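You operate a simulated robot arm through the tools that you are given. There is no shell and no other tool. Be economical: measure what you need, move in short steps, check, and stop when the job is done.

Carry out the task below with a simulated robot arm. There is one attempt and no reset: what you move stays moved.

TASK
Put two of the dominos from the top of the dining table on the teal film case there. Then fetch the small striped blue pot and set it on the green coaster.
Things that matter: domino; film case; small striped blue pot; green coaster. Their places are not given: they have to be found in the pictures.

It is judged by the outcome, as a careful person would: the job done as asked, and still so three seconds after it is handed in. It fails if anything else is knocked over, pushed out of place, dropped, spilled or broken.

THE ROBOT
A 6-joint arm with a two-finger parallel gripper, fixed in place. Base frame: the origin is at the foot of the arm, x ahead of it, y to its left, z up; the work surface is at about z = 0.74. Lengths are in m, angles in rad, forces in N, time in s.
With the tool pointing down near the work surface it reaches from about 0.2 to 0.64 m from the base axis. Its first joint turns from -1.152 to 1.152 rad. Payload 2.7 kg.
Tool frame: the origin (TCP) lies between the finger pads and is the grasp point; the fingertips stand 0.023 m ahead of it; z points along the fingers, y is the line along which they close. The gripper opens to 0.094 m. The fingers are 0.038 m wide and 0.01 m thick; the gripper's body (0.054 by 0.096 m) begins 0.039 m behind the TCP.
Orientation is that of the tool frame in the base frame, as a unit quaternion [x, y, z, w]. With the fingers straight down and closing along the base's y, the tool's x points along the base's -x, its y along +y and its z along -z.

THE INTERFACE
- The arm moves only by the tool arm_command. Its argument "targets" is a list of rows, each an object (a shift or turn left out is 0, a gripper value left out holds the last) with "hand": the gripper command, from -1 (fully open) to 1 (shut), values between in proportion; "travel": the shift along the base's x, y, z in mm, a list of three; "dr": the turn, a rotation vector about the base's x, y, z in rad, a list of three. In form: [{"hand": hand, "travel": [x, y, z], "dr": [ax, ay, az]}, ...]. A call has 1 to 10 rows; each row shifts and turns the commanded pose from where the row before left it. A row lasts 0.2 s, in which the tool goes at most 0.05 m and 0.15 rad; a call with a longer step from one row to the next is refused whole, and so is a gripper value outside its range. A pose out of reach is approached as far as the arm can. The call stops where the force on the tool passes 40 N (or 10 N more than at its start, if that is more) or the arm is blocked; 0.2 s more then pass. The fingers move at their own pace (about 0.045 m/s each) and stop on an object; they squeeze with about 37 N. The grip force told is the motor's: it shows also when the fingers shut on nothing. Time passes only in rows, and 0.2 s behind the last, so rows that do not move let the fingers close. It gives the time, the measured TCP pose, the force on the tool (base axes), the opening and the grip force at its end, in the units of the frame above (readings bear some noise).
- Cameras (640 x 400 px; columns grow to the right, rows downward): "scene" is fixed at [0.0714, -0.433, 1.4008]; the picture's right is [0.81, -0.59, 0.00], its down [-0.36, -0.50, -0.79] and it looks along [0.46, 0.64, -0.62] (base axes); focal length 358 px, centre (320, 200). "wrist" rides on the gripper at [-0.039, 0, -0.044] in the tool frame; the picture's right is [0.00, -1.00, 0.00], its down [0.97, 0.00, -0.24] and it looks along [0.24, 0.00, 0.97] (tool axes); focal length 218 px, centre (320, 200).
- grab_frame(camera): a new picture of that camera. No time passes.
- measure_at(camera, pixels): for up to 12 pixels [column, row] of the newest picture of that camera ("zoom" is the newest enlarged one), the place [x, y, z] in the base frame of the surface seen there, good to about 0.002 m. No time passes.
- inspect(camera, box): a new picture of the part [left, top, right, bottom] of that camera's present view, enlarged. No time passes.
- close_job(): hands the job in; it is judged then, once.

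Work in short steps. Measure before you move; look again where a grasp or a placing could have gone wrong, and mend it. You have 80 turns and 54 pictures in all, the two below and enlarged ones among them. Open the gripper and draw the arm clear of the work before you hand the job in, unless the task says otherwise; then end with one line.

The tools are called after "Emit:" as a command line: name --argument value ..., lists and objects as JSON in quotes. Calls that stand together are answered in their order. arm_command: Moves the arm, as the interface text tells. Its arguments: {"type":"object","properties":{"targets":{"type":"array"}},"required":["targets"]} The other tools are called the same way: grab_frame (camera) takes a picture; measure_at (camera, pixels) gives the place of the surface under pixels of a picture; inspect (camera, box) takes an enlarged picture of a part of a camera's view; close_job () hands the job in.

At the start:

```text
time: 0.0
tool_pos: [0.3853, 0.1725, 1.0097]
orientation: [0.0, 1.0, 0.0, 0.0]
wrist_force: [0.2, 0.6, 0.3]
opening: 0.0941
finger_force: 0.1
```

scene: 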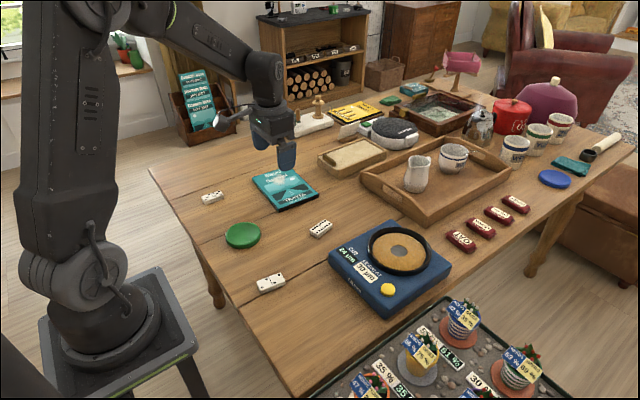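
wrist: 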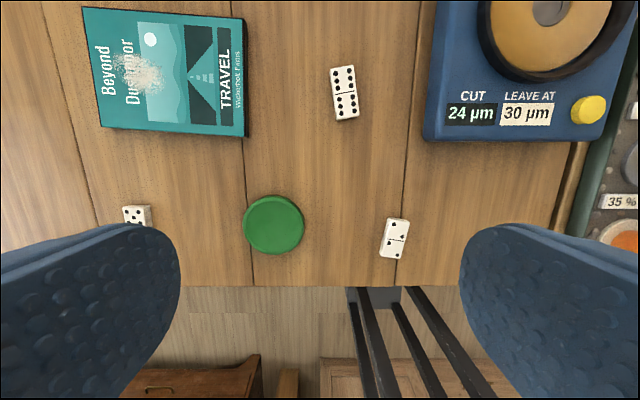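

The scene shows a teal case at about (285,188), three dominos at (212,197), (320,228) and (270,283), a green disc at (243,235), and pots at lower right. I'll enlarge these areas to identify each one.

Emit:
inspect --camera "scene" --box '[310, 280, 560, 400]'

Emit:
inspect --camera "scene" --box '[180, 150, 350, 300]'

Emit:
inspect --camera "scene" --box '[320, 70, 640, 260]'

```text
2.56 times, centred on (435, 340) of scene
```

zoom: 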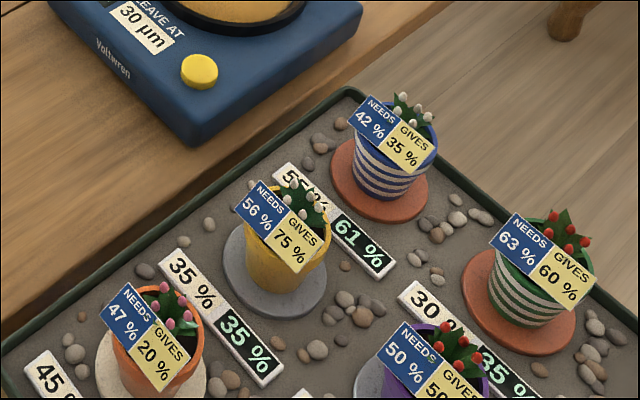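

```text
2.67 times, centred on (265, 225) of scene
```

zoom: 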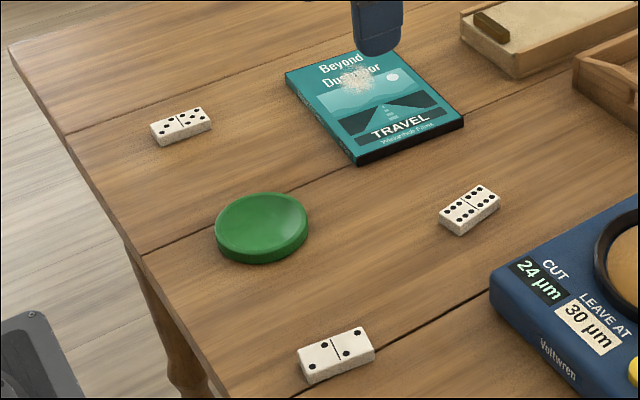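

```text
2.00 times, centred on (480, 165) of scene
```

zoom: 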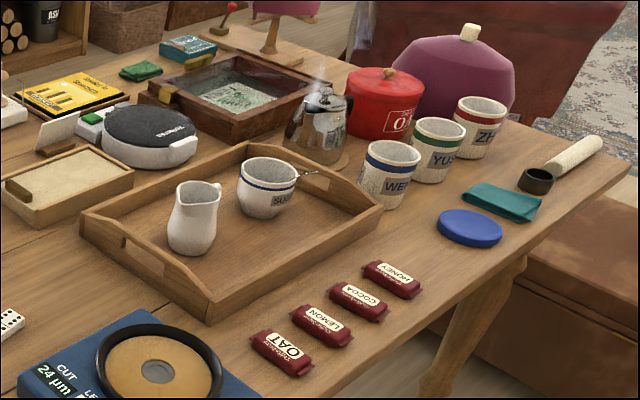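

The teal case reads "Beyond Dunmoor / TRAVEL / ... Films", so it is the film case. The blue-and-white striped pot is at zoom (393,160), which is scene (465,317). Next I measure the objects.

Emit:
measure_at --camera "scene" --pixels '[[243, 233], [212, 197], [320, 228], [270, 282], [253, 178], [287, 170], [318, 190], [280, 209], [465, 328], [462, 303], [455, 306], [435, 318]]'

Emit:
measure_at --camera "wrist" --pixels '[[334, 67], [353, 66], [359, 117], [337, 121], [387, 219], [409, 221], [402, 260], [380, 255], [123, 206], [150, 206], [273, 224], [145, 70]]'

Emit:
inspect --camera "scene" --box '[425, 285, 505, 335]'

```text
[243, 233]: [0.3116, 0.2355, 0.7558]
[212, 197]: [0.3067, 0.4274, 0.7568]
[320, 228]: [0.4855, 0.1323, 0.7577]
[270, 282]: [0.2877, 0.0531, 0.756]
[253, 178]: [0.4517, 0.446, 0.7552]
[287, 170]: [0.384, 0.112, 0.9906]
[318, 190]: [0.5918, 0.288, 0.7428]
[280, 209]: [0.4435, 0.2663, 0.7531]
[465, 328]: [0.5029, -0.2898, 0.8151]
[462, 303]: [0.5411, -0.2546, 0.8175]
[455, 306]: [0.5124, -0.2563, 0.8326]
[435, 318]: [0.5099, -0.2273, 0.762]
```

```text
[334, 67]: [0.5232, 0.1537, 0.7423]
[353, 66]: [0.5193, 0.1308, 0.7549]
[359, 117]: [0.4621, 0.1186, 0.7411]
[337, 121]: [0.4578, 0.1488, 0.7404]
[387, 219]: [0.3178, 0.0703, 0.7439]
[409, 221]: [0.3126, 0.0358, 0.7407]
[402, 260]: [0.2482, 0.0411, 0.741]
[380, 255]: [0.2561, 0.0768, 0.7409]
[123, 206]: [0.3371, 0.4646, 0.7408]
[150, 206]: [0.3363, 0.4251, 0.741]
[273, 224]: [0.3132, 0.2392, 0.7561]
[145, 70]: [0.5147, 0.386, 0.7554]
```

```text
8.00 times, centred on (465, 310) of scene
```

zoom: 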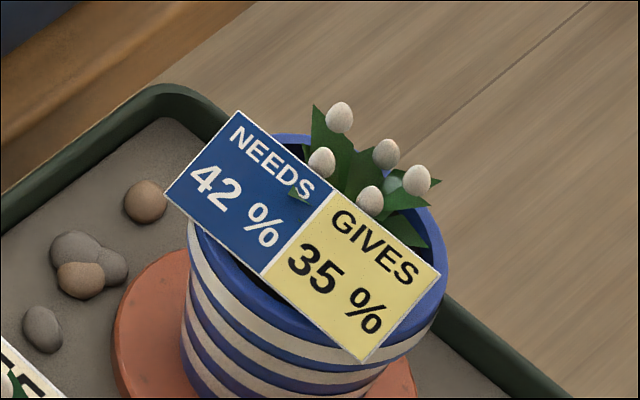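

The dominos are about 15 mm thick with tops at z≈0.757. The pot rim is near (0.53,-0.26,0.82), and the green disc is centred near (0.312,0.238) with its top at 0.756. I go above the domino at (0.490,0.136) for a closer look.

Emit:
arm_command --targets '[{"hand": -1, "travel": [35, -12, -30], "dr": [0, 0, 0.07]}, {"travel": [35, -12, -30]}, {"travel": [35, -12, -30]}, {"travel": [0, 0, -30]}]'

Emit:
grab_frame --camera "wrist"

```text
time: 1.0
tool_pos: [0.4911, 0.136, 0.8907]
orientation: [-0.034, 0.999, 0.0, 0.0]
wrist_force: [-0.2, 0.1, 1.6]
opening: 0.094
finger_force: 0.0
```

```text
47 pictures are left
```

wrist: 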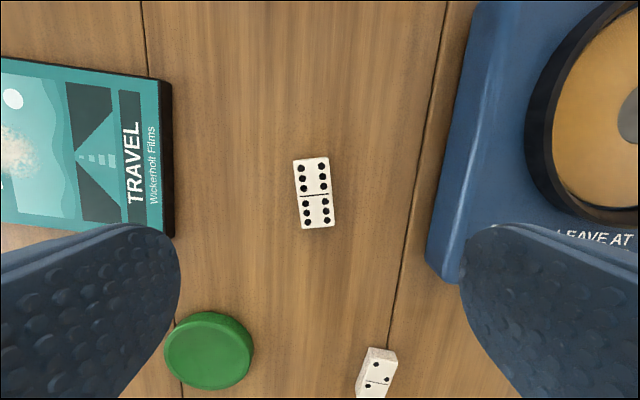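

The domino is at (314,193). I measure its corners, the blue box edge and the case corners.

Emit:
measure_at --camera "wrist" --pixels '[[295, 162], [327, 159], [333, 226], [301, 228], [450, 200], [430, 250], [160, 85], [162, 230], [8, 62], [210, 345], [376, 365], [100, 140]]'

```text
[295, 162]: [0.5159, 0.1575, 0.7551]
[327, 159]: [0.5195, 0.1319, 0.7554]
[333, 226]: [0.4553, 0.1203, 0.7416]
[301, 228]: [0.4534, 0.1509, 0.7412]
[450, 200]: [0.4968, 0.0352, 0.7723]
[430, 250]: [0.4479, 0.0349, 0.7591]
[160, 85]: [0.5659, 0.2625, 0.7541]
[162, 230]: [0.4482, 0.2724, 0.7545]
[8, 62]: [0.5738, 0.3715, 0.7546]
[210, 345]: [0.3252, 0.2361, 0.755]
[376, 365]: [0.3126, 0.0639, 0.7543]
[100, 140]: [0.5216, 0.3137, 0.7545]
```

The domino's long axis is about 0.14 rad from x, centred near (0.489,0.140). I turn 0.07 more, descend to TCP z≈0.767 and close.

Emit:
arm_command --targets '[{"hand": -0.4, "travel": [-2, 4, -40], "dr": [0, 0, 0.07]}, {"travel": [0, 0, -40]}, {"travel": [0, 0, -30]}, {"travel": [0, 0, -14]}, {"hand": 1}, {}, {}, {}, {}]'

```text
time: 3.0
tool_pos: [0.4895, 0.1402, 0.7672]
orientation: [-0.07, 0.998, 0.0, 0.001]
wrist_force: [-0.5, 0.3, 0.3]
opening: 0.0287
finger_force: 36.9
```

Held at 28.7 mm. I lift, turn to line up with the case (about -0.08 rad) and go above (0.51,0.333).

Emit:
arm_command --targets '[{"travel": [0, 0, 30]}, {"travel": [0, 0, 30]}, {"travel": [5, 45, 0], "dr": [0, 0, -0.11]}, {"travel": [5, 48, 0], "dr": [0, 0, -0.11]}, {"travel": [5, 48, 0]}, {"travel": [5, 48, 0]}, {"travel": [0, 4, 0]}, {}]'

Emit:
grab_frame --camera "wrist"

```text
time: 4.8
tool_pos: [0.509, 0.3332, 0.8259]
orientation: [0.04, 0.999, 0.0, 0.0]
wrist_force: [0.7, -0.1, -1.2]
opening: 0.0285
finger_force: 37.1
```

```text
46 pictures are left
```

wrist: 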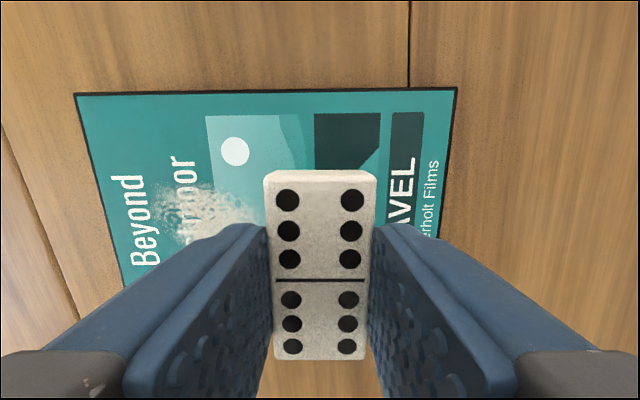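

The domino is held well. I measure the case's far corners and the powder before lowering.

Emit:
measure_at --camera "wrist" --pixels '[[80, 97], [450, 92], [120, 275], [432, 225], [235, 215], [258, 205], [170, 200]]'

```text
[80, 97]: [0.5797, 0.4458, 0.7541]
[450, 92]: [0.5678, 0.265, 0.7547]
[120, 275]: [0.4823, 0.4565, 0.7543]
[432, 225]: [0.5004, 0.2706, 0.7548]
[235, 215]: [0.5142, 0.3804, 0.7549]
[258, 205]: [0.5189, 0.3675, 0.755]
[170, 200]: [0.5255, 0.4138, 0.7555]
```

The case spans x 0.448–0.57 and y 0.267–0.45, so the spot is good. I lower until the domino rests on it and open partly.

Emit:
arm_command --targets '[{"travel": [0, 0, -25]}, {"travel": [0, 0, -14]}, {"travel": [0, 0, -6]}, {}, {"hand": 0.1}, {}, {}]'

```text
time: 6.4
tool_pos: [0.5096, 0.3342, 0.7797]
orientation: [0.04, 0.999, 0.0, 0.0]
wrist_force: [-0.2, -0.8, 0.5]
opening: 0.0425
finger_force: 0.1
```

Released. I rise and move above the domino near (0.285,0.055).

Emit:
arm_command --targets '[{"travel": [0, 0, 40]}, {"travel": [0, 0, 45]}, {"hand": -0.3, "travel": [-27, -35, 0]}, {"travel": [-27, -35, 0]}, {"travel": [-27, -35, 0]}, {"travel": [-27, -35, 0]}, {"travel": [-27, -35, 0]}, {"travel": [-27, -35, 0]}, {"travel": [-27, -35, 0]}, {"travel": [-27, -34, 0]}]'

Emit:
grab_frame --camera "wrist"

Emit:
inspect --camera "scene" --box '[180, 150, 350, 300]'

```text
time: 8.6
tool_pos: [0.2925, 0.0519, 0.8646]
orientation: [0.04, 0.999, -0.001, 0.001]
wrist_force: [0.4, 0.6, 0.0]
opening: 0.0611
finger_force: 0.1
```

```text
45 pictures are left
```

wrist: 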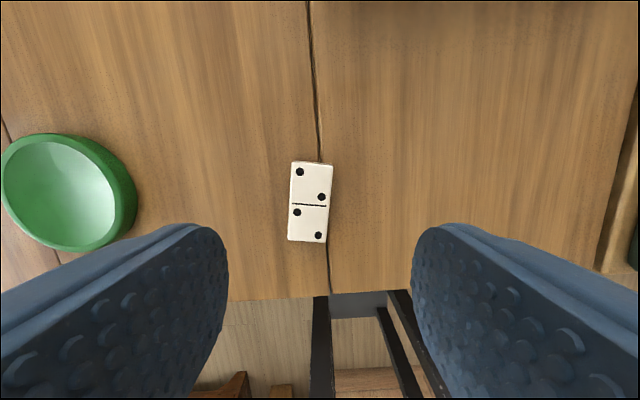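

```text
2.67 times, centred on (265, 225) of scene
```

zoom: 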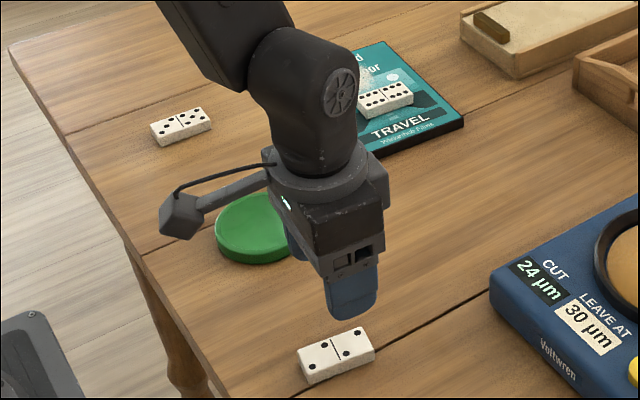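

The first domino lies on the case. Now I measure this domino's corners, centred near (310,202).

Emit:
measure_at --camera "wrist" --pixels '[[293, 164], [330, 166], [325, 240], [290, 238], [311, 202]]'

```text
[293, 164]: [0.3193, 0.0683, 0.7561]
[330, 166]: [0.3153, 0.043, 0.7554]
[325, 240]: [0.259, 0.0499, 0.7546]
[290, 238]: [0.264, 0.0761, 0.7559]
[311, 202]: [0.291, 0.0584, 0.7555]
```

Its centre is (0.2895,0.0593) with yaw about -0.15. I descend and close.

Emit:
arm_command --targets '[{"travel": [-3, 7.4, -40], "dr": [0, 0, -0.07]}, {"travel": [0, 0, -40]}, {"travel": [0, 0, -17]}, {"hand": 1}, {}, {}, {}]'

```text
time: 10.2
tool_pos: [0.2904, 0.0611, 0.7685]
orientation: [0.075, 0.997, 0.0, 0.001]
wrist_force: [0.3, 0.1, 0.8]
opening: 0.029
finger_force: 36.6
```

Held. I lift and carry it above (0.507,0.288).

Emit:
arm_command --targets '[{"travel": [0, 0, 35]}, {"travel": [0, 0, 35]}, {"travel": [31, 32.4, 0], "dr": [0, 0, 0.07]}, {"travel": [31, 32.4, 0]}, {"travel": [31, 32.4, 0]}, {"travel": [31, 32.4, 0]}, {"travel": [31, 32.4, 0]}, {"travel": [31, 32.4, 0]}, {"travel": [31, 32.4, 0]}, {}]'

Emit:
grab_frame --camera "wrist"

```text
time: 12.4
tool_pos: [0.5073, 0.2869, 0.838]
orientation: [0.04, 0.999, -0.001, 0.0]
wrist_force: [0.3, 0.2, -0.3]
opening: 0.0286
finger_force: 36.9
```

```text
43 pictures are left
```

wrist: 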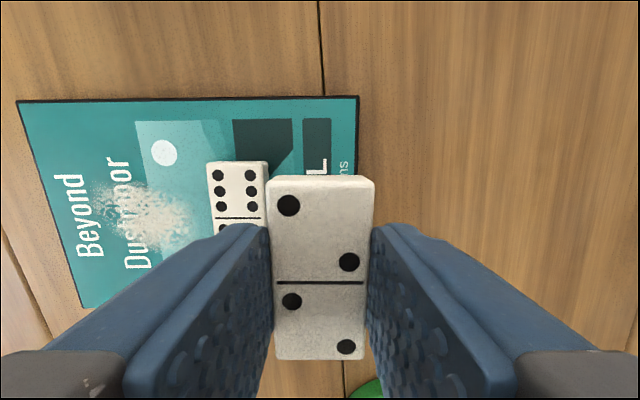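

Emit:
measure_at --camera "wrist" --pixels '[[212, 168], [263, 165], [264, 190], [353, 105], [355, 165]]'

```text
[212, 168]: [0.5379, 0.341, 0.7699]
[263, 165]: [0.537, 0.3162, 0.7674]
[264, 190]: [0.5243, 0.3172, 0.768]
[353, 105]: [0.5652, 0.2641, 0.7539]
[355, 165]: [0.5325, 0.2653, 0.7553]
```

The first domino's right edge is at y≈0.317. The left finger will end at about 0.310, so it clears. I lower and open slightly.

Emit:
arm_command --targets '[{"travel": [0, -1.5, -30]}, {"travel": [0, 0, -18]}, {"travel": [0, 0, -7]}, {}, {"hand": 0.22}, {}, {"travel": [0, 0, 30]}, {"travel": [0, 0, 40]}]'

Emit:
grab_frame --camera "wrist"

```text
time: 14.2
tool_pos: [0.5062, 0.2875, 0.854]
orientation: [0.04, 0.999, 0.0, 0.0]
wrist_force: [0.3, -0.4, 0.3]
opening: 0.0369
finger_force: 0.0
```

```text
42 pictures are left
```

wrist: 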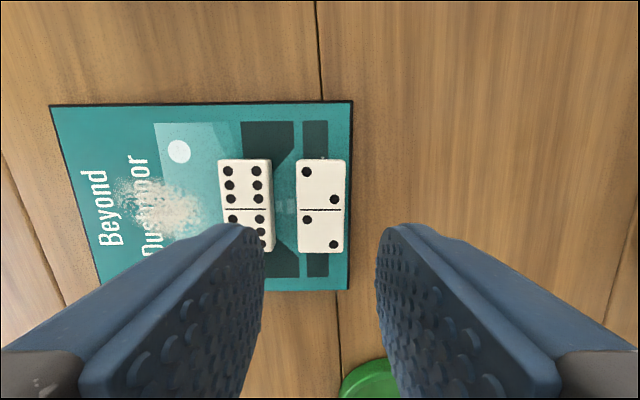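

Both dominos lie flat on the case. I rise and travel towards the pot.

Emit:
arm_command --targets '[{"travel": [0, 0, 48]}, {"hand": -1, "travel": [0, -10, 45]}, {"travel": [-3, -48, 0]}, {"travel": [-3, -48, 0]}, {"travel": [-3, -48, 0]}, {"travel": [-3, -48, 0]}, {"travel": [-3, -48, 0]}, {"travel": [-3, -48, 0]}, {"travel": [-3, -48, 0]}, {"travel": [-3, -48, 0]}]'

Emit:
arm_command --targets '[{"travel": [0, -48, 0]}, {"travel": [0, -48, 0]}, {}]'

Emit:
grab_frame --camera "wrist"

Emit:
grab_frame --camera "scene"

```text
time: 16.4
tool_pos: [0.4818, -0.1081, 0.9455]
orientation: [0.039, 0.999, -0.001, 0.0]
wrist_force: [-1.0, -0.4, -0.1]
opening: 0.0937
finger_force: 0.0
```

```text
time: 17.2
tool_pos: [0.482, -0.2041, 0.9469]
orientation: [0.039, 0.999, 0.001, 0.001]
wrist_force: [0.7, 0.3, -0.3]
opening: 0.094
finger_force: 0.1
```

```text
41 pictures are left
```

wrist: 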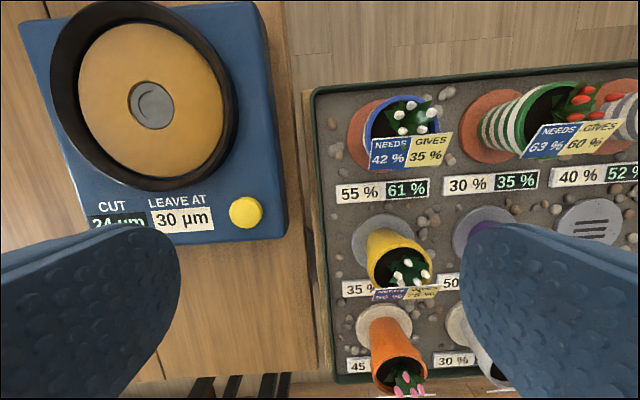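

```text
40 pictures are left
```

scene: 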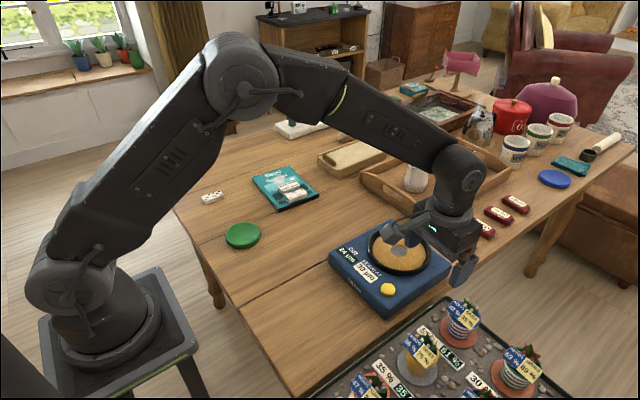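

The tray holds several pots, and some striped ones are partly hidden, e.g. near (490,360) and (625,115). I look over the rest of the tray before choosing.

Emit:
arm_command --targets '[{"travel": [-25, -35, 20]}, {"travel": [-25, -35, 20]}, {"travel": [-25, -35, 20]}, {}]'

Emit:
grab_frame --camera "wrist"

```text
time: 18.2
tool_pos: [0.4073, -0.3078, 1.0066]
orientation: [0.039, 0.999, -0.001, 0.0]
wrist_force: [-0.2, -0.5, -1.2]
opening: 0.0939
finger_force: 0.1
```

```text
39 pictures are left
```

wrist: 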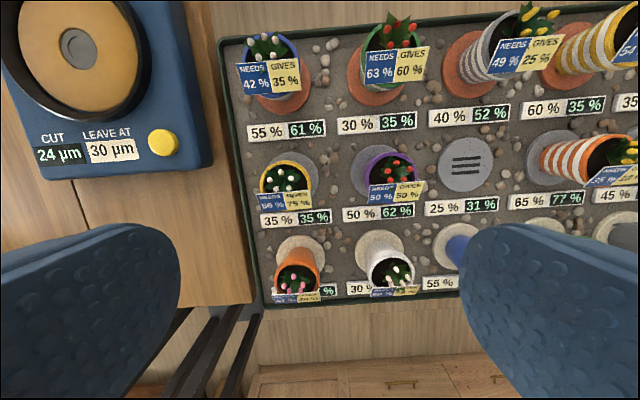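

A blue pot appears at about (457,245), partly behind the finger. I move further to see it.

Emit:
arm_command --targets '[{"travel": [-20, -40, 10]}, {"travel": [-20, -40, 10]}, {"travel": [-20, -40, 10]}, {}]'

Emit:
grab_frame --camera "wrist"

```text
time: 19.2
tool_pos: [0.346, -0.4281, 1.0371]
orientation: [0.041, 0.999, 0.0, 0.0]
wrist_force: [-0.8, 1.1, 0.3]
opening: 0.0941
finger_force: 0.1
```

```text
38 pictures are left
```

wrist: 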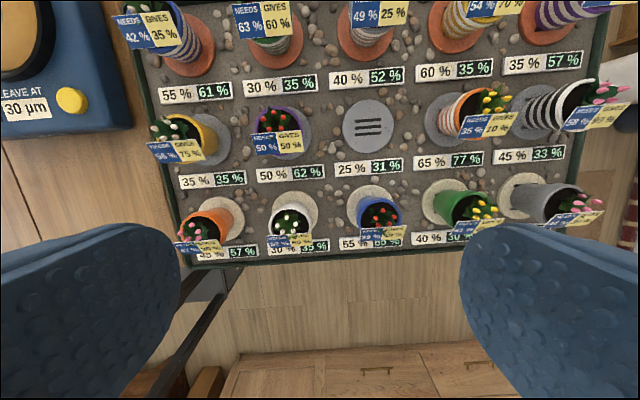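

Blue (375,210) is plain, so the only blue-striped pot is the far-left one. I go back above it for a close look.

Emit:
arm_command --targets '[{"travel": [32, 38, -10]}, {"travel": [32, 38, -10]}, {"travel": [32, 38, -10]}, {"travel": [32, 38, -10]}, {"travel": [30, 18, -20]}, {}]'

Emit:
grab_frame --camera "wrist"

```text
refused: row 1 steps farther than a row can; nothing moved
```

```text
37 pictures are left
```

wrist: 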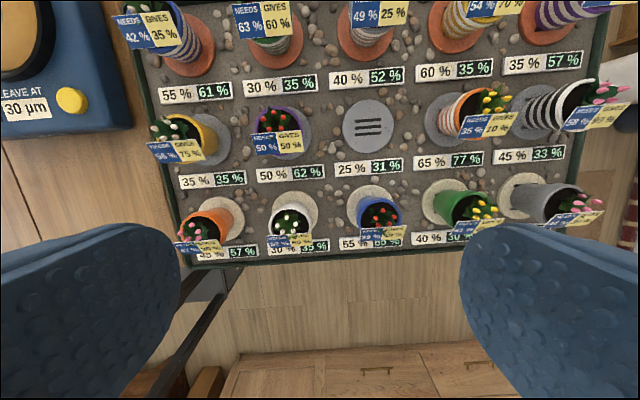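

The step was just over the limit, so I resend it with smaller steps.

Emit:
arm_command --targets '[{"travel": [30, 35, -12]}, {"travel": [30, 35, -12]}, {"travel": [30, 35, -12]}, {"travel": [30, 35, -12]}, {"travel": [34, 28, -12]}, {}]'

Emit:
grab_frame --camera "wrist"

```text
time: 20.6
tool_pos: [0.5023, -0.2585, 0.9754]
orientation: [0.04, 0.999, 0.0, 0.0]
wrist_force: [0.5, 0.0, 0.3]
opening: 0.0943
finger_force: 0.0
```

```text
36 pictures are left
```

wrist: 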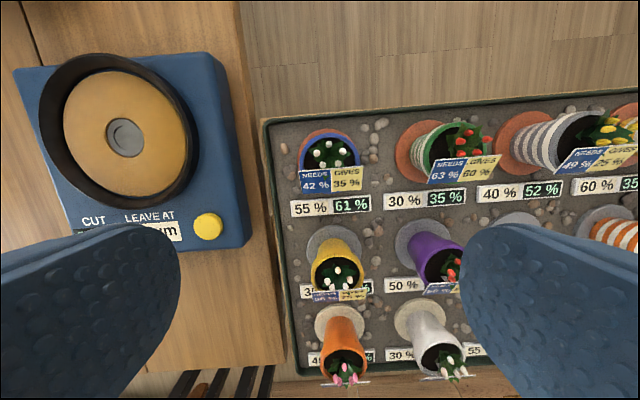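

Emit:
inspect --camera "wrist" --box '[270, 110, 398, 220]'

```text
3.64 times, centred on (334, 165) of wrist
```

zoom: 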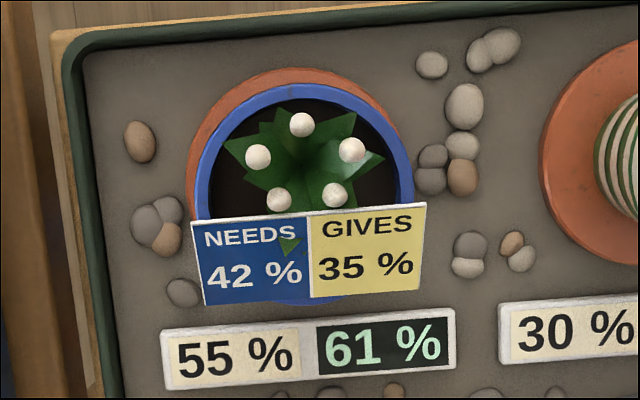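

Emit:
measure_at --camera "zoom" --pixels '[[202, 180], [409, 175], [307, 93], [310, 301], [194, 222], [423, 205], [207, 303], [426, 290], [190, 170], [130, 280], [300, 125], [80, 300]]'

```text
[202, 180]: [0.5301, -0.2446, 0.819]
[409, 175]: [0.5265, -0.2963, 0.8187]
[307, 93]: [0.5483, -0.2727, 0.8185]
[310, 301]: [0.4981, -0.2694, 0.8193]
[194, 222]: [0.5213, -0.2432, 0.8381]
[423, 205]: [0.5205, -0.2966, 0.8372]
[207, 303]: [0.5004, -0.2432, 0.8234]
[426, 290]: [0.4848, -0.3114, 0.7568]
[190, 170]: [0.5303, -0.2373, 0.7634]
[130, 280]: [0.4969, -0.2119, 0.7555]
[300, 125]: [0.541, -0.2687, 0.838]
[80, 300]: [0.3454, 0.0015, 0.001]
```

The rim spans about x 0.498–0.549 and y −0.243 to −0.297 at z≈0.819, so its centre is (0.5235,−0.270) and it is 54 mm wide. The card sits inside the near rim, and closing along y would pinch its edges, so I turn the gripper to close along x.

Emit:
arm_command --targets '[{"travel": [10, -6, 0], "dr": [0, 0, -0.149]}, {"travel": [11, -5, 0], "dr": [0, 0, -0.149]}, {"dr": [0, 0, -0.149]}, {"dr": [0, 0, -0.149]}, {"dr": [0, 0, -0.149]}, {"dr": [0, 0, -0.149]}, {"dr": [0, 0, -0.149]}, {"dr": [0, 0, -0.149]}, {"dr": [0, 0, -0.149]}, {"dr": [0, 0, -0.149]}]'

Emit:
grab_frame --camera "wrist"

```text
time: 22.8
tool_pos: [0.522, -0.2716, 0.9765]
orientation: [0.708, 0.706, 0.0, 0.0]
wrist_force: [-0.6, 0.1, -1.3]
opening: 0.0939
finger_force: 0.1
```

```text
34 pictures are left
```

wrist: 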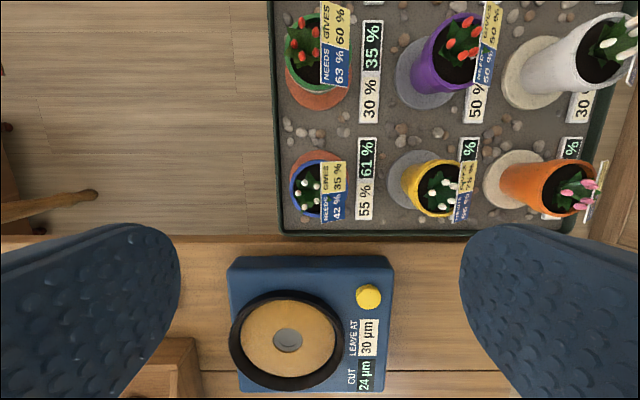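

Aligned. I descend to z≈0.89 and look again.

Emit:
arm_command --targets '[{"travel": [0, 0, -45]}, {"travel": [0, 0, -40]}, {}]'

Emit:
grab_frame --camera "wrist"

```text
time: 23.6
tool_pos: [0.5214, -0.2721, 0.8915]
orientation: [0.707, 0.707, 0.001, -0.001]
wrist_force: [-0.9, 0.7, 0.3]
opening: 0.0937
finger_force: 0.0
```

```text
33 pictures are left
```

wrist: 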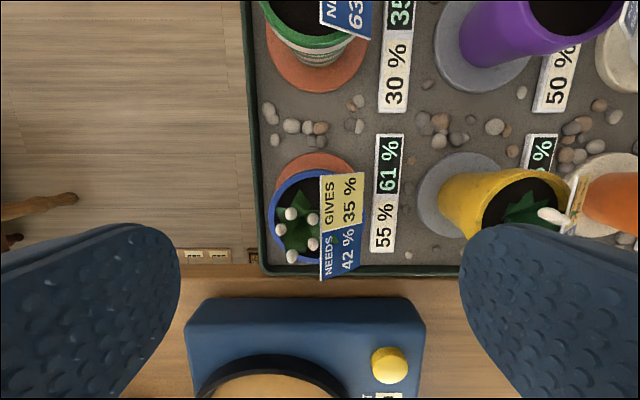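

Emit:
inspect --camera "wrist" --box '[250, 140, 410, 290]'

```text
2.67 times, centred on (330, 215) of wrist
```

zoom: 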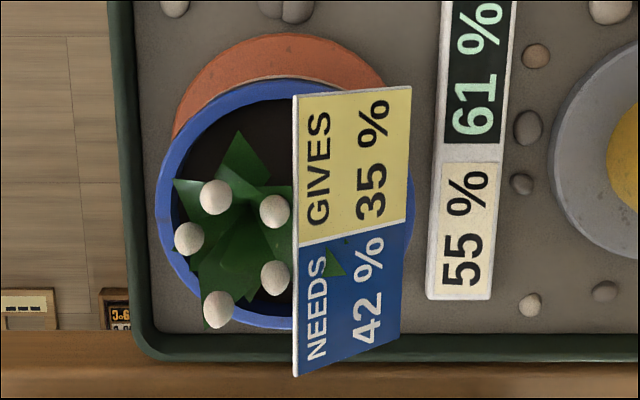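

Emit:
measure_at --camera "zoom" --pixels '[[163, 205], [410, 185], [270, 86], [260, 322], [408, 92], [399, 325], [296, 98], [297, 370], [216, 198], [275, 278], [218, 310], [120, 200]]'

```text
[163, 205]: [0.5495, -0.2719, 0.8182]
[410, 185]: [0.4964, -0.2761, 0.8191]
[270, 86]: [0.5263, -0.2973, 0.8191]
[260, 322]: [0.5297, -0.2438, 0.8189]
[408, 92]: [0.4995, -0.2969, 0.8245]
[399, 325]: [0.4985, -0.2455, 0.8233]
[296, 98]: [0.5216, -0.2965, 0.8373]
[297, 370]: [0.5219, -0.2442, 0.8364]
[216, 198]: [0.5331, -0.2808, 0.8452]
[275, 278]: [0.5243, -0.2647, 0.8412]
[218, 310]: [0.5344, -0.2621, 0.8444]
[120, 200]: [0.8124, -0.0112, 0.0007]
```

The centre is (0.523,-0.2705), flower tops reach 0.846, and the card edge is 2 mm inside the rim. With TCP z=0.814 the gripper body stays at 0.853, above the flowers, so I descend and close.

Emit:
arm_command --targets '[{"travel": [1.5, 1.5, -40]}, {"travel": [0, 0, -27]}, {"travel": [0, 0, -10.5]}, {"hand": 1}, {}, {}, {}, {}]'

Emit:
grab_frame --camera "scene"

```text
time: 25.4
tool_pos: [0.5251, -0.2702, 0.8145]
orientation: [0.707, 0.707, 0.0, 0.0]
wrist_force: [0.0, 0.1, 0.4]
opening: 0.0553
finger_force: 37.1
```

```text
31 pictures are left
```

scene: 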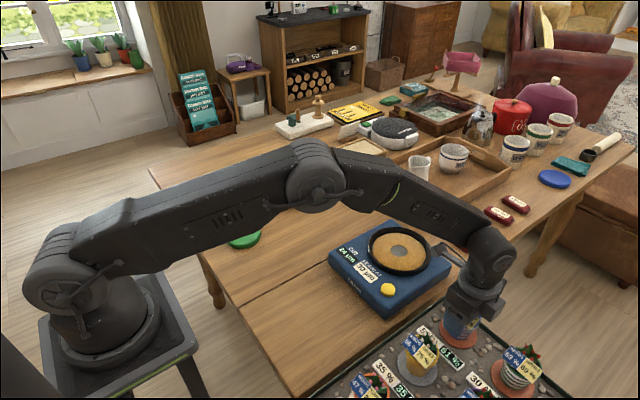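

Gripped at 55 mm. I lift straight up and check.

Emit:
arm_command --targets '[{"travel": [0, 0, 10]}, {"travel": [0, 0, 25]}, {"travel": [0, 0, 40]}, {"travel": [0, 0, 40]}, {"travel": [0, 0, 20]}, {}]'

Emit:
grab_frame --camera "scene"

Emit:
grab_frame --camera "wrist"

```text
time: 26.8
tool_pos: [0.5245, -0.2696, 0.95]
orientation: [0.707, 0.707, 0.0, 0.0]
wrist_force: [0.3, -0.2, -1.4]
opening: 0.0555
finger_force: 36.7
```

```text
30 pictures are left
```

scene: 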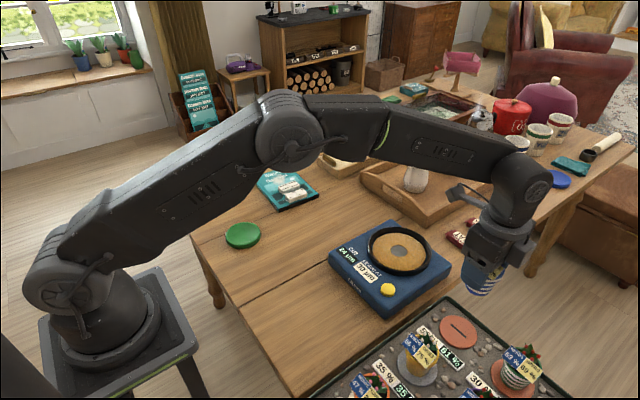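

```text
29 pictures are left
```

wrist: 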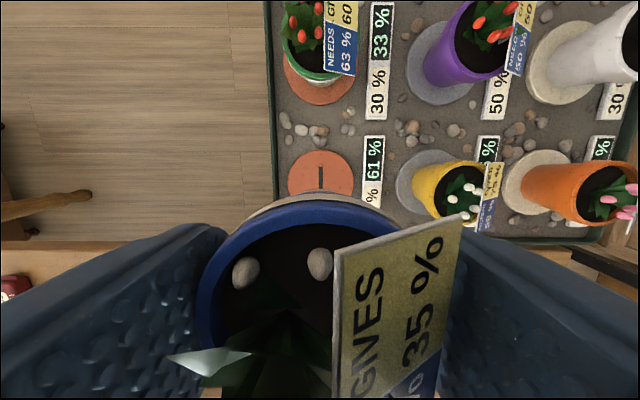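

The pot is lifted and upright, and its saucer stayed behind. I measure the saucer and coaster tops so I release at the right height.

Emit:
measure_at --camera "scene" --pixels '[[450, 326], [466, 330], [458, 337], [243, 233], [235, 235], [252, 234], [243, 228], [243, 241], [227, 236], [260, 233]]'

Emit:
inspect --camera "scene" --box '[215, 210, 275, 255]'

```text
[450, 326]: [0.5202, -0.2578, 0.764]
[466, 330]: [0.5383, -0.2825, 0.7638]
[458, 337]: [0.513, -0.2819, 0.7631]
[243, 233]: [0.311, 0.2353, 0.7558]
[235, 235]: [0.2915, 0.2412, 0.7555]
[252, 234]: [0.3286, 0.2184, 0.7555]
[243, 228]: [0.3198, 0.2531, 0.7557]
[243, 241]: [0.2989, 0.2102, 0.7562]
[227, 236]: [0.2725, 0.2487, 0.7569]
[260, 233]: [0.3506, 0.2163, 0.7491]
```

```text
8.89 times, centred on (245, 232) of scene
```

zoom: 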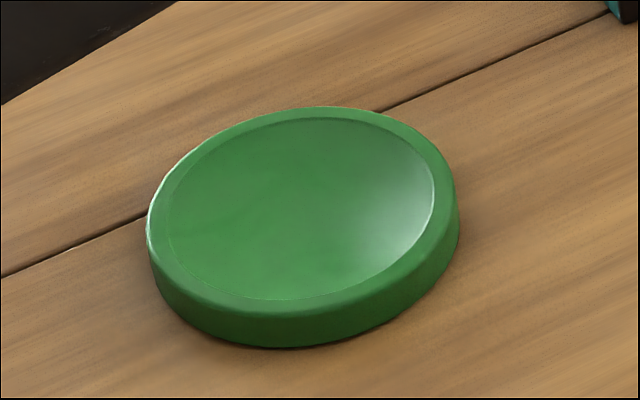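

Emit:
measure_at --camera "zoom" --pixels '[[156, 225], [446, 180], [310, 112], [285, 306], [200, 145], [410, 265], [385, 122], [190, 285]]'

```text
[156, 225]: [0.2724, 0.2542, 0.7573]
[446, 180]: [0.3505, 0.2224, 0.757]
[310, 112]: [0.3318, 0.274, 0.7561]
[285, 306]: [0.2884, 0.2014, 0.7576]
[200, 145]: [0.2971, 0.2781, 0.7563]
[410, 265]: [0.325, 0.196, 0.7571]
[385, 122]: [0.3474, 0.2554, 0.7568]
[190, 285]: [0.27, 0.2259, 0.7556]
```

The coaster centre is (0.3105,0.2375) with its top at about 0.756, which is 8 mm lower than the saucer. I carry the pot over at height.

Emit:
arm_command --targets '[{"travel": [-9, 20, 0]}, {"travel": [-17, 40, 0], "dr": [0, 0, 0.06]}, {"travel": [-17, 40, 0], "dr": [0, 0, 0.06]}, {"travel": [-17, 40, 0], "dr": [0, 0, 0.06]}, {"travel": [-17, 40, 0], "dr": [0, 0, 0.06]}, {"travel": [-17, 40, 0], "dr": [0, 0, 0.06]}, {"travel": [-17, 40, 0], "dr": [0, 0, 0.06]}, {"travel": [-17, 40, 0], "dr": [0, 0, 0.06]}, {"travel": [-17, 40, 0], "dr": [0, 0, 0.06]}, {"travel": [-17, 40, 0], "dr": [0, 0, 0.06]}]'

Emit:
arm_command --targets '[{"travel": [-17, 40, 0], "dr": [0, 0, 0.06]}, {"travel": [-17, 40, 0], "dr": [0, 0, 0.06]}, {"travel": [-17, 40, 0], "dr": [0, 0, 0.06]}, {"travel": [-1, 7, -20]}, {"travel": [0, 0, -30]}, {"travel": [0, 0, -30]}, {}]'

Emit:
grab_frame --camera "scene"

Emit:
grab_frame --camera "wrist"

```text
time: 29.0
tool_pos: [0.3622, 0.1104, 0.9493]
orientation: [0.492, 0.871, 0.0, 0.0]
wrist_force: [0.3, 0.5, -2.0]
opening: 0.0553
finger_force: 37.0
```

```text
time: 30.6
tool_pos: [0.3091, 0.2372, 0.8692]
orientation: [0.413, 0.911, 0.0, 0.0]
wrist_force: [-0.5, 0.5, -2.9]
opening: 0.0551
finger_force: 36.9
```

```text
27 pictures are left
```

scene: 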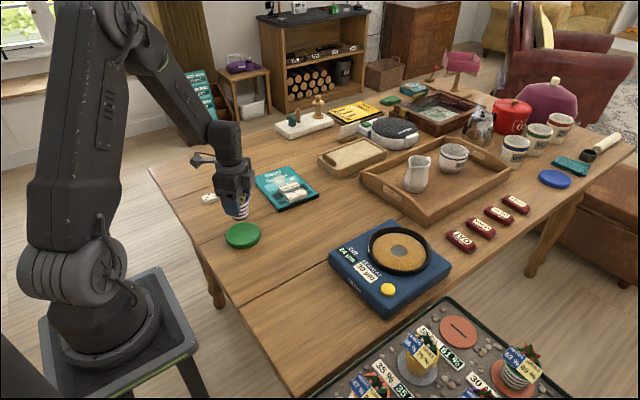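

```text
26 pictures are left
```

wrist: 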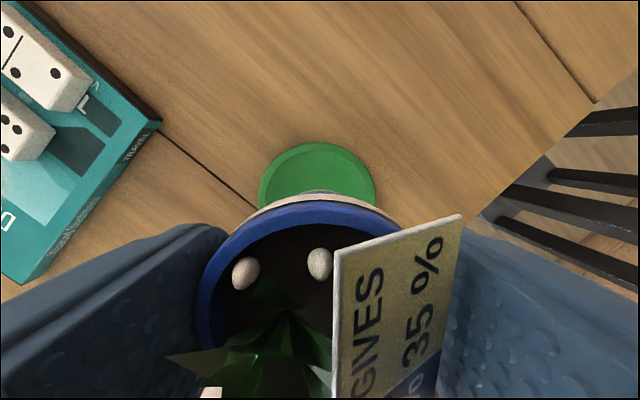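

The pot is above the coaster and aligned with it. I lower it gently.

Emit:
arm_command --targets '[{"travel": [1, 0, -30]}, {"travel": [0, 0, -20]}, {"travel": [0, 0, -8]}, {"travel": [0, 0, -4]}, {}]'

Emit:
inspect --camera "scene" --box '[200, 160, 300, 260]'

```text
time: 31.8
tool_pos: [0.3122, 0.2363, 0.8071]
orientation: [0.413, 0.911, 0.0, 0.0]
wrist_force: [0.1, 0.6, -2.1]
opening: 0.0552
finger_force: 37.0
```

```text
4.00 times, centred on (250, 210) of scene
```

zoom: 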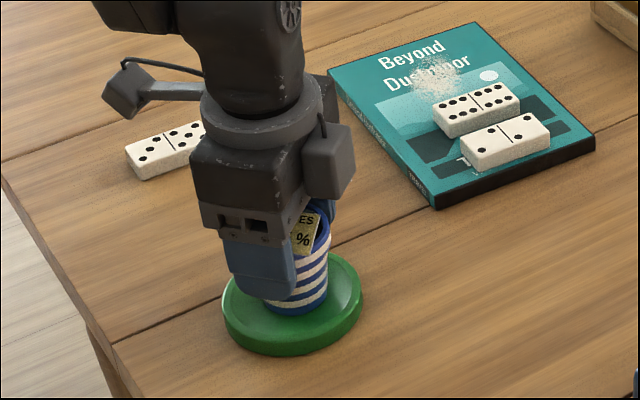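

The force still shows the pot's weight, so I lower a little more to make contact.

Emit:
arm_command --targets '[{"travel": [0, 0, -1]}, {}]'

Emit:
arm_command --targets '[{"travel": [0, 0, -1]}, {}]'

```text
time: 32.4
tool_pos: [0.312, 0.2376, 0.8057]
orientation: [0.413, 0.911, 0.0, 0.001]
wrist_force: [-2.9, -3.1, 12.6]
opening: 0.0554
finger_force: 36.8
```

```text
time: 33.0
tool_pos: [0.3122, 0.2375, 0.8068]
orientation: [0.412, 0.911, 0.001, 0.001]
wrist_force: [-3.2, -4.5, 24.5]
opening: 0.0553
finger_force: 36.8
```

Contact is made. I ease up 1 mm, open (the rim has room on both sides), and raise straight up.

Emit:
arm_command --targets '[{"travel": [0, 0, 1]}, {"hand": 0}, {"hand": -0.6}, {}, {}, {}]'

Emit:
arm_command --targets '[{"travel": [0, 0, 20]}, {"travel": [0, 0, 40]}, {"travel": [0, 0, 45]}, {"travel": [0, 0, 45]}, {"travel": [20, -35, 0]}, {"travel": [20, -35, 0]}, {"travel": [20, -35, 0]}, {"travel": [20, -35, 0]}, {}]'

Emit:
inspect --camera "scene" --box '[180, 140, 340, 260]'

Emit:
grab_frame --camera "scene"

```text
time: 34.4
tool_pos: [0.3114, 0.2371, 0.8051]
orientation: [0.413, 0.911, -0.001, 0.0]
wrist_force: [-0.2, -0.3, 0.2]
opening: 0.0751
finger_force: 0.0
```

```text
time: 36.4
tool_pos: [0.3913, 0.0962, 0.9555]
orientation: [0.412, 0.911, 0.0, 0.0]
wrist_force: [0.9, 0.3, 0.4]
opening: 0.0753
finger_force: 0.0
```

```text
3.33 times, centred on (260, 200) of scene
```

zoom: 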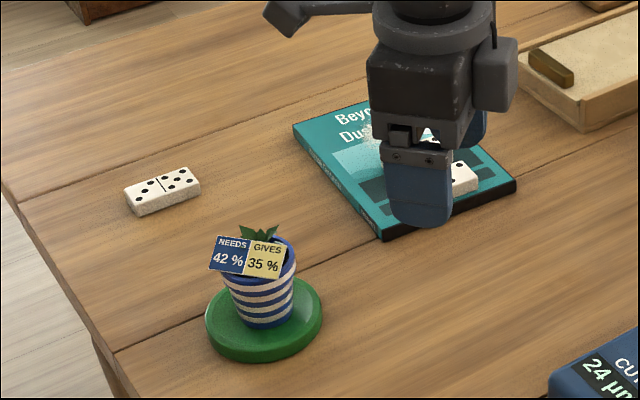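

```text
23 pictures are left
```

scene: 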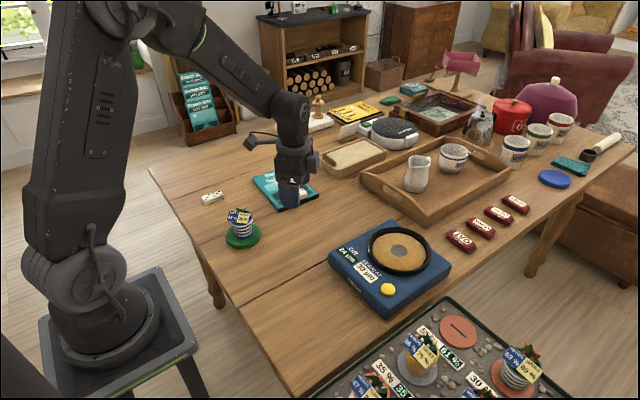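

The pot stands on the coaster. I look closer at the flowers, then move the arm further aside to see the dominos.

Emit:
arm_command --targets '[{"hand": -1, "travel": [5, -45, 10]}, {"travel": [5, -45, 10]}, {"travel": [5, -45, 0]}]'

Emit:
inspect --camera "scene" --box '[215, 195, 265, 255]'

Emit:
inspect --camera "scene" --box '[180, 140, 350, 260]'

```text
time: 37.2
tool_pos: [0.4064, -0.0375, 0.9781]
orientation: [0.412, 0.911, 0.0, -0.001]
wrist_force: [0.2, 0.0, -0.1]
opening: 0.094
finger_force: 0.1
```

```text
6.67 times, centred on (240, 225) of scene
```

zoom: 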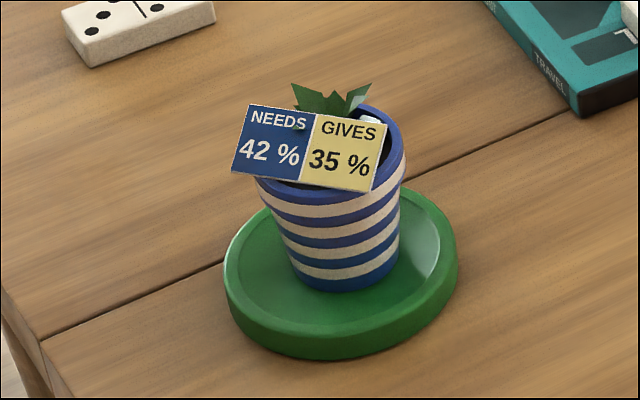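

```text
3.33 times, centred on (265, 200) of scene
```

zoom: 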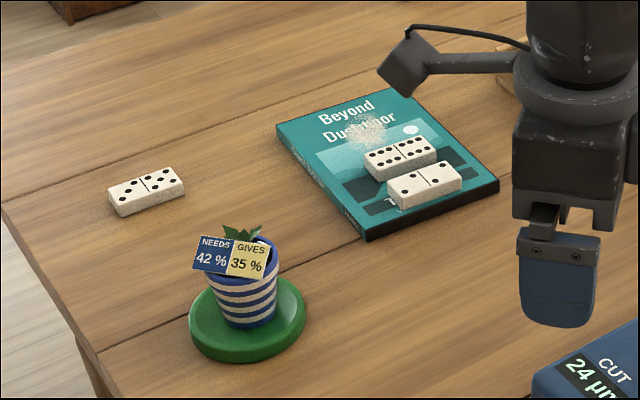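

No flower heads are clearly visible in this view. I check that the pot is level and look at it from the wrist camera.

Emit:
arm_command --targets '[{"travel": [-20, 40, 10]}, {"travel": [-20, 40, 10]}, {"travel": [-20, 40, 10]}, {"travel": [-20, 40, 0]}]'

Emit:
grab_frame --camera "wrist"

```text
time: 38.2
tool_pos: [0.3267, 0.1212, 1.006]
orientation: [0.413, 0.911, -0.001, 0.0]
wrist_force: [-0.6, 0.1, -0.4]
opening: 0.0939
finger_force: 0.0
```

```text
20 pictures are left
```

wrist: 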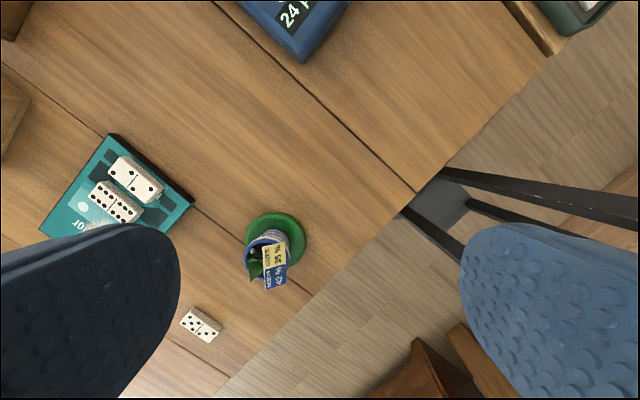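

Emit:
inspect --camera "wrist" --box '[230, 200, 320, 300]'

```text
4.00 times, centred on (275, 250) of wrist
```

zoom: 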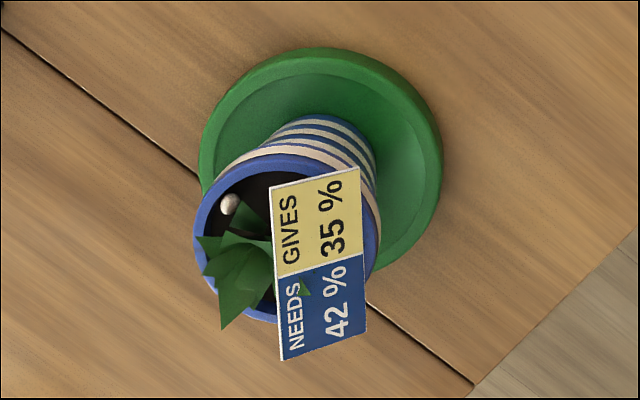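

Only one flower head is visible from here. I move closer above the pot for a clear view.

Emit:
arm_command --targets '[{"travel": [0, 35, 0]}, {"travel": [0, 35, 0]}, {"travel": [0, 30, -20]}, {"travel": [0, 0, -30]}, {"travel": [0, 0, -20]}, {}]'

Emit:
grab_frame --camera "wrist"

Emit:
inspect --camera "wrist" --box '[240, 140, 400, 280]'

```text
time: 39.6
tool_pos: [0.3264, 0.2222, 0.9349]
orientation: [0.412, 0.911, 0.0, 0.001]
wrist_force: [-0.1, 0.2, -0.4]
opening: 0.094
finger_force: 0.0
```

```text
18 pictures are left
```

wrist: 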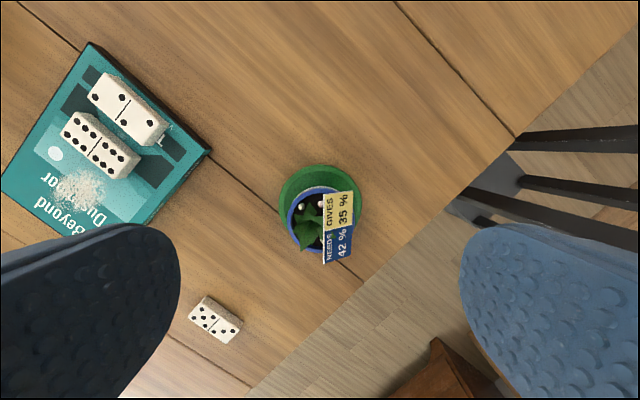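

```text
2.86 times, centred on (320, 210) of wrist
```

zoom: 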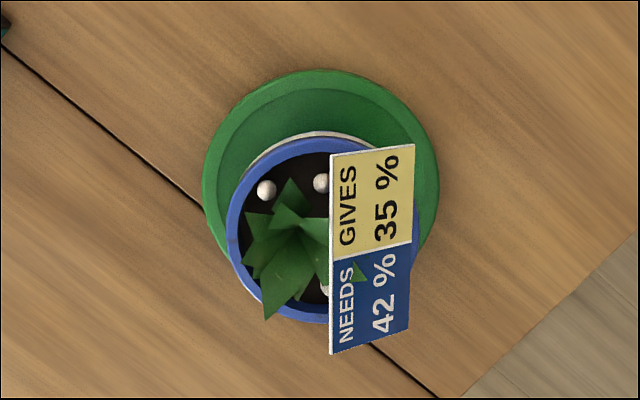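

Emit:
measure_at --camera "zoom" --pixels '[[267, 190], [321, 184], [290, 230], [270, 310], [233, 225], [285, 315], [300, 140], [326, 290], [355, 270], [270, 75], [432, 230], [208, 200]]'

Emit:
inspect --camera "wrist" --box '[285, 175, 365, 270]'

```text
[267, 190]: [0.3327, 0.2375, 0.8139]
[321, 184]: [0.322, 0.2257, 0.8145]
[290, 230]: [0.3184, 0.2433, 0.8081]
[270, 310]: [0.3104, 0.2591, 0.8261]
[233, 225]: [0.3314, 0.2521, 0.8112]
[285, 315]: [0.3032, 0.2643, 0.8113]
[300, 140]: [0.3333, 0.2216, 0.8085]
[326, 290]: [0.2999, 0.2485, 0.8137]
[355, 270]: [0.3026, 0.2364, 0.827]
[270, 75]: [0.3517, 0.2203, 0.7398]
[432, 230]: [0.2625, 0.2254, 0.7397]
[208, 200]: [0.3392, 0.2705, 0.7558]
```

```text
4.21 times, centred on (325, 222) of wrist
```

zoom: 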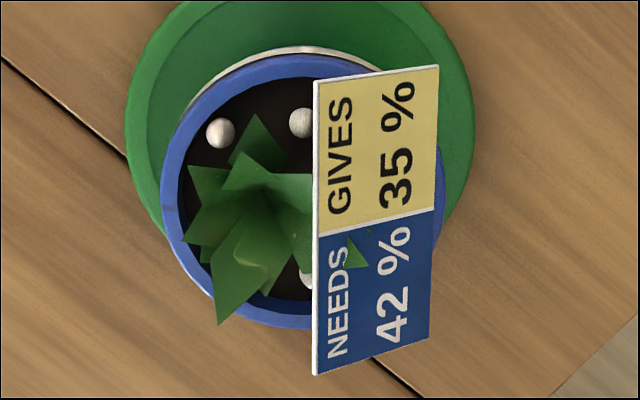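

The pot is level: its rim is 55 mm above the coaster, the same as it was above the saucer. The flower heads sit lower but remain inside the pot. I draw the arm away and check the tray once more.

Emit:
arm_command --targets '[{"travel": [0, 0, 45]}, {"travel": [0, 0, 30]}, {"travel": [5, -45, 0]}, {"travel": [5, -45, 0]}, {"travel": [5, -45, 0]}, {"travel": [5, -45, 0]}, {"travel": [0, -40, 0]}, {}]'

Emit:
grab_frame --camera "scene"

Emit:
inspect --camera "scene" --box '[310, 280, 560, 400]'

```text
time: 41.4
tool_pos: [0.3461, 0.0015, 1.0127]
orientation: [0.412, 0.911, 0.001, 0.0]
wrist_force: [-0.3, 0.1, -0.2]
opening: 0.0942
finger_force: 0.0
```

```text
15 pictures are left
```

scene: 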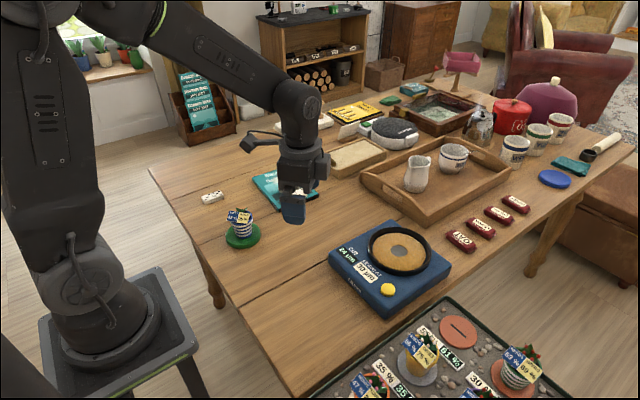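

```text
2.56 times, centred on (435, 340) of scene
```

zoom: 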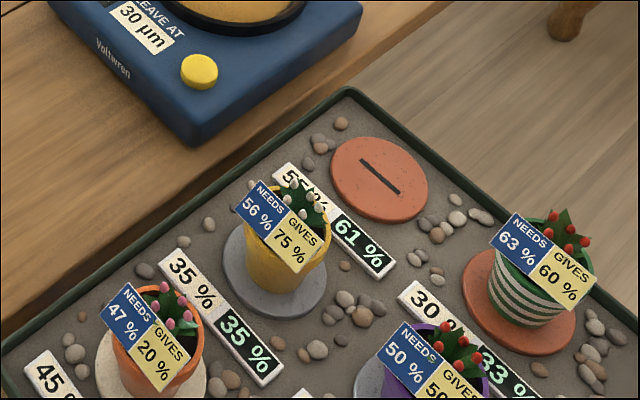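

Two dominos lie on the case, the pot stands on the green coaster, the other pots are where they were, and the arm is clear. I hand the job in.

Emit:
close_job

```text
The job is handed in.
```

Two dominos are flat on the teal film case, and the blue-striped pot stands level on the green coaster; its white flower heads dropped about 25 mm during the lift, for a reason I couldn't confirm, but remain inside the pot.
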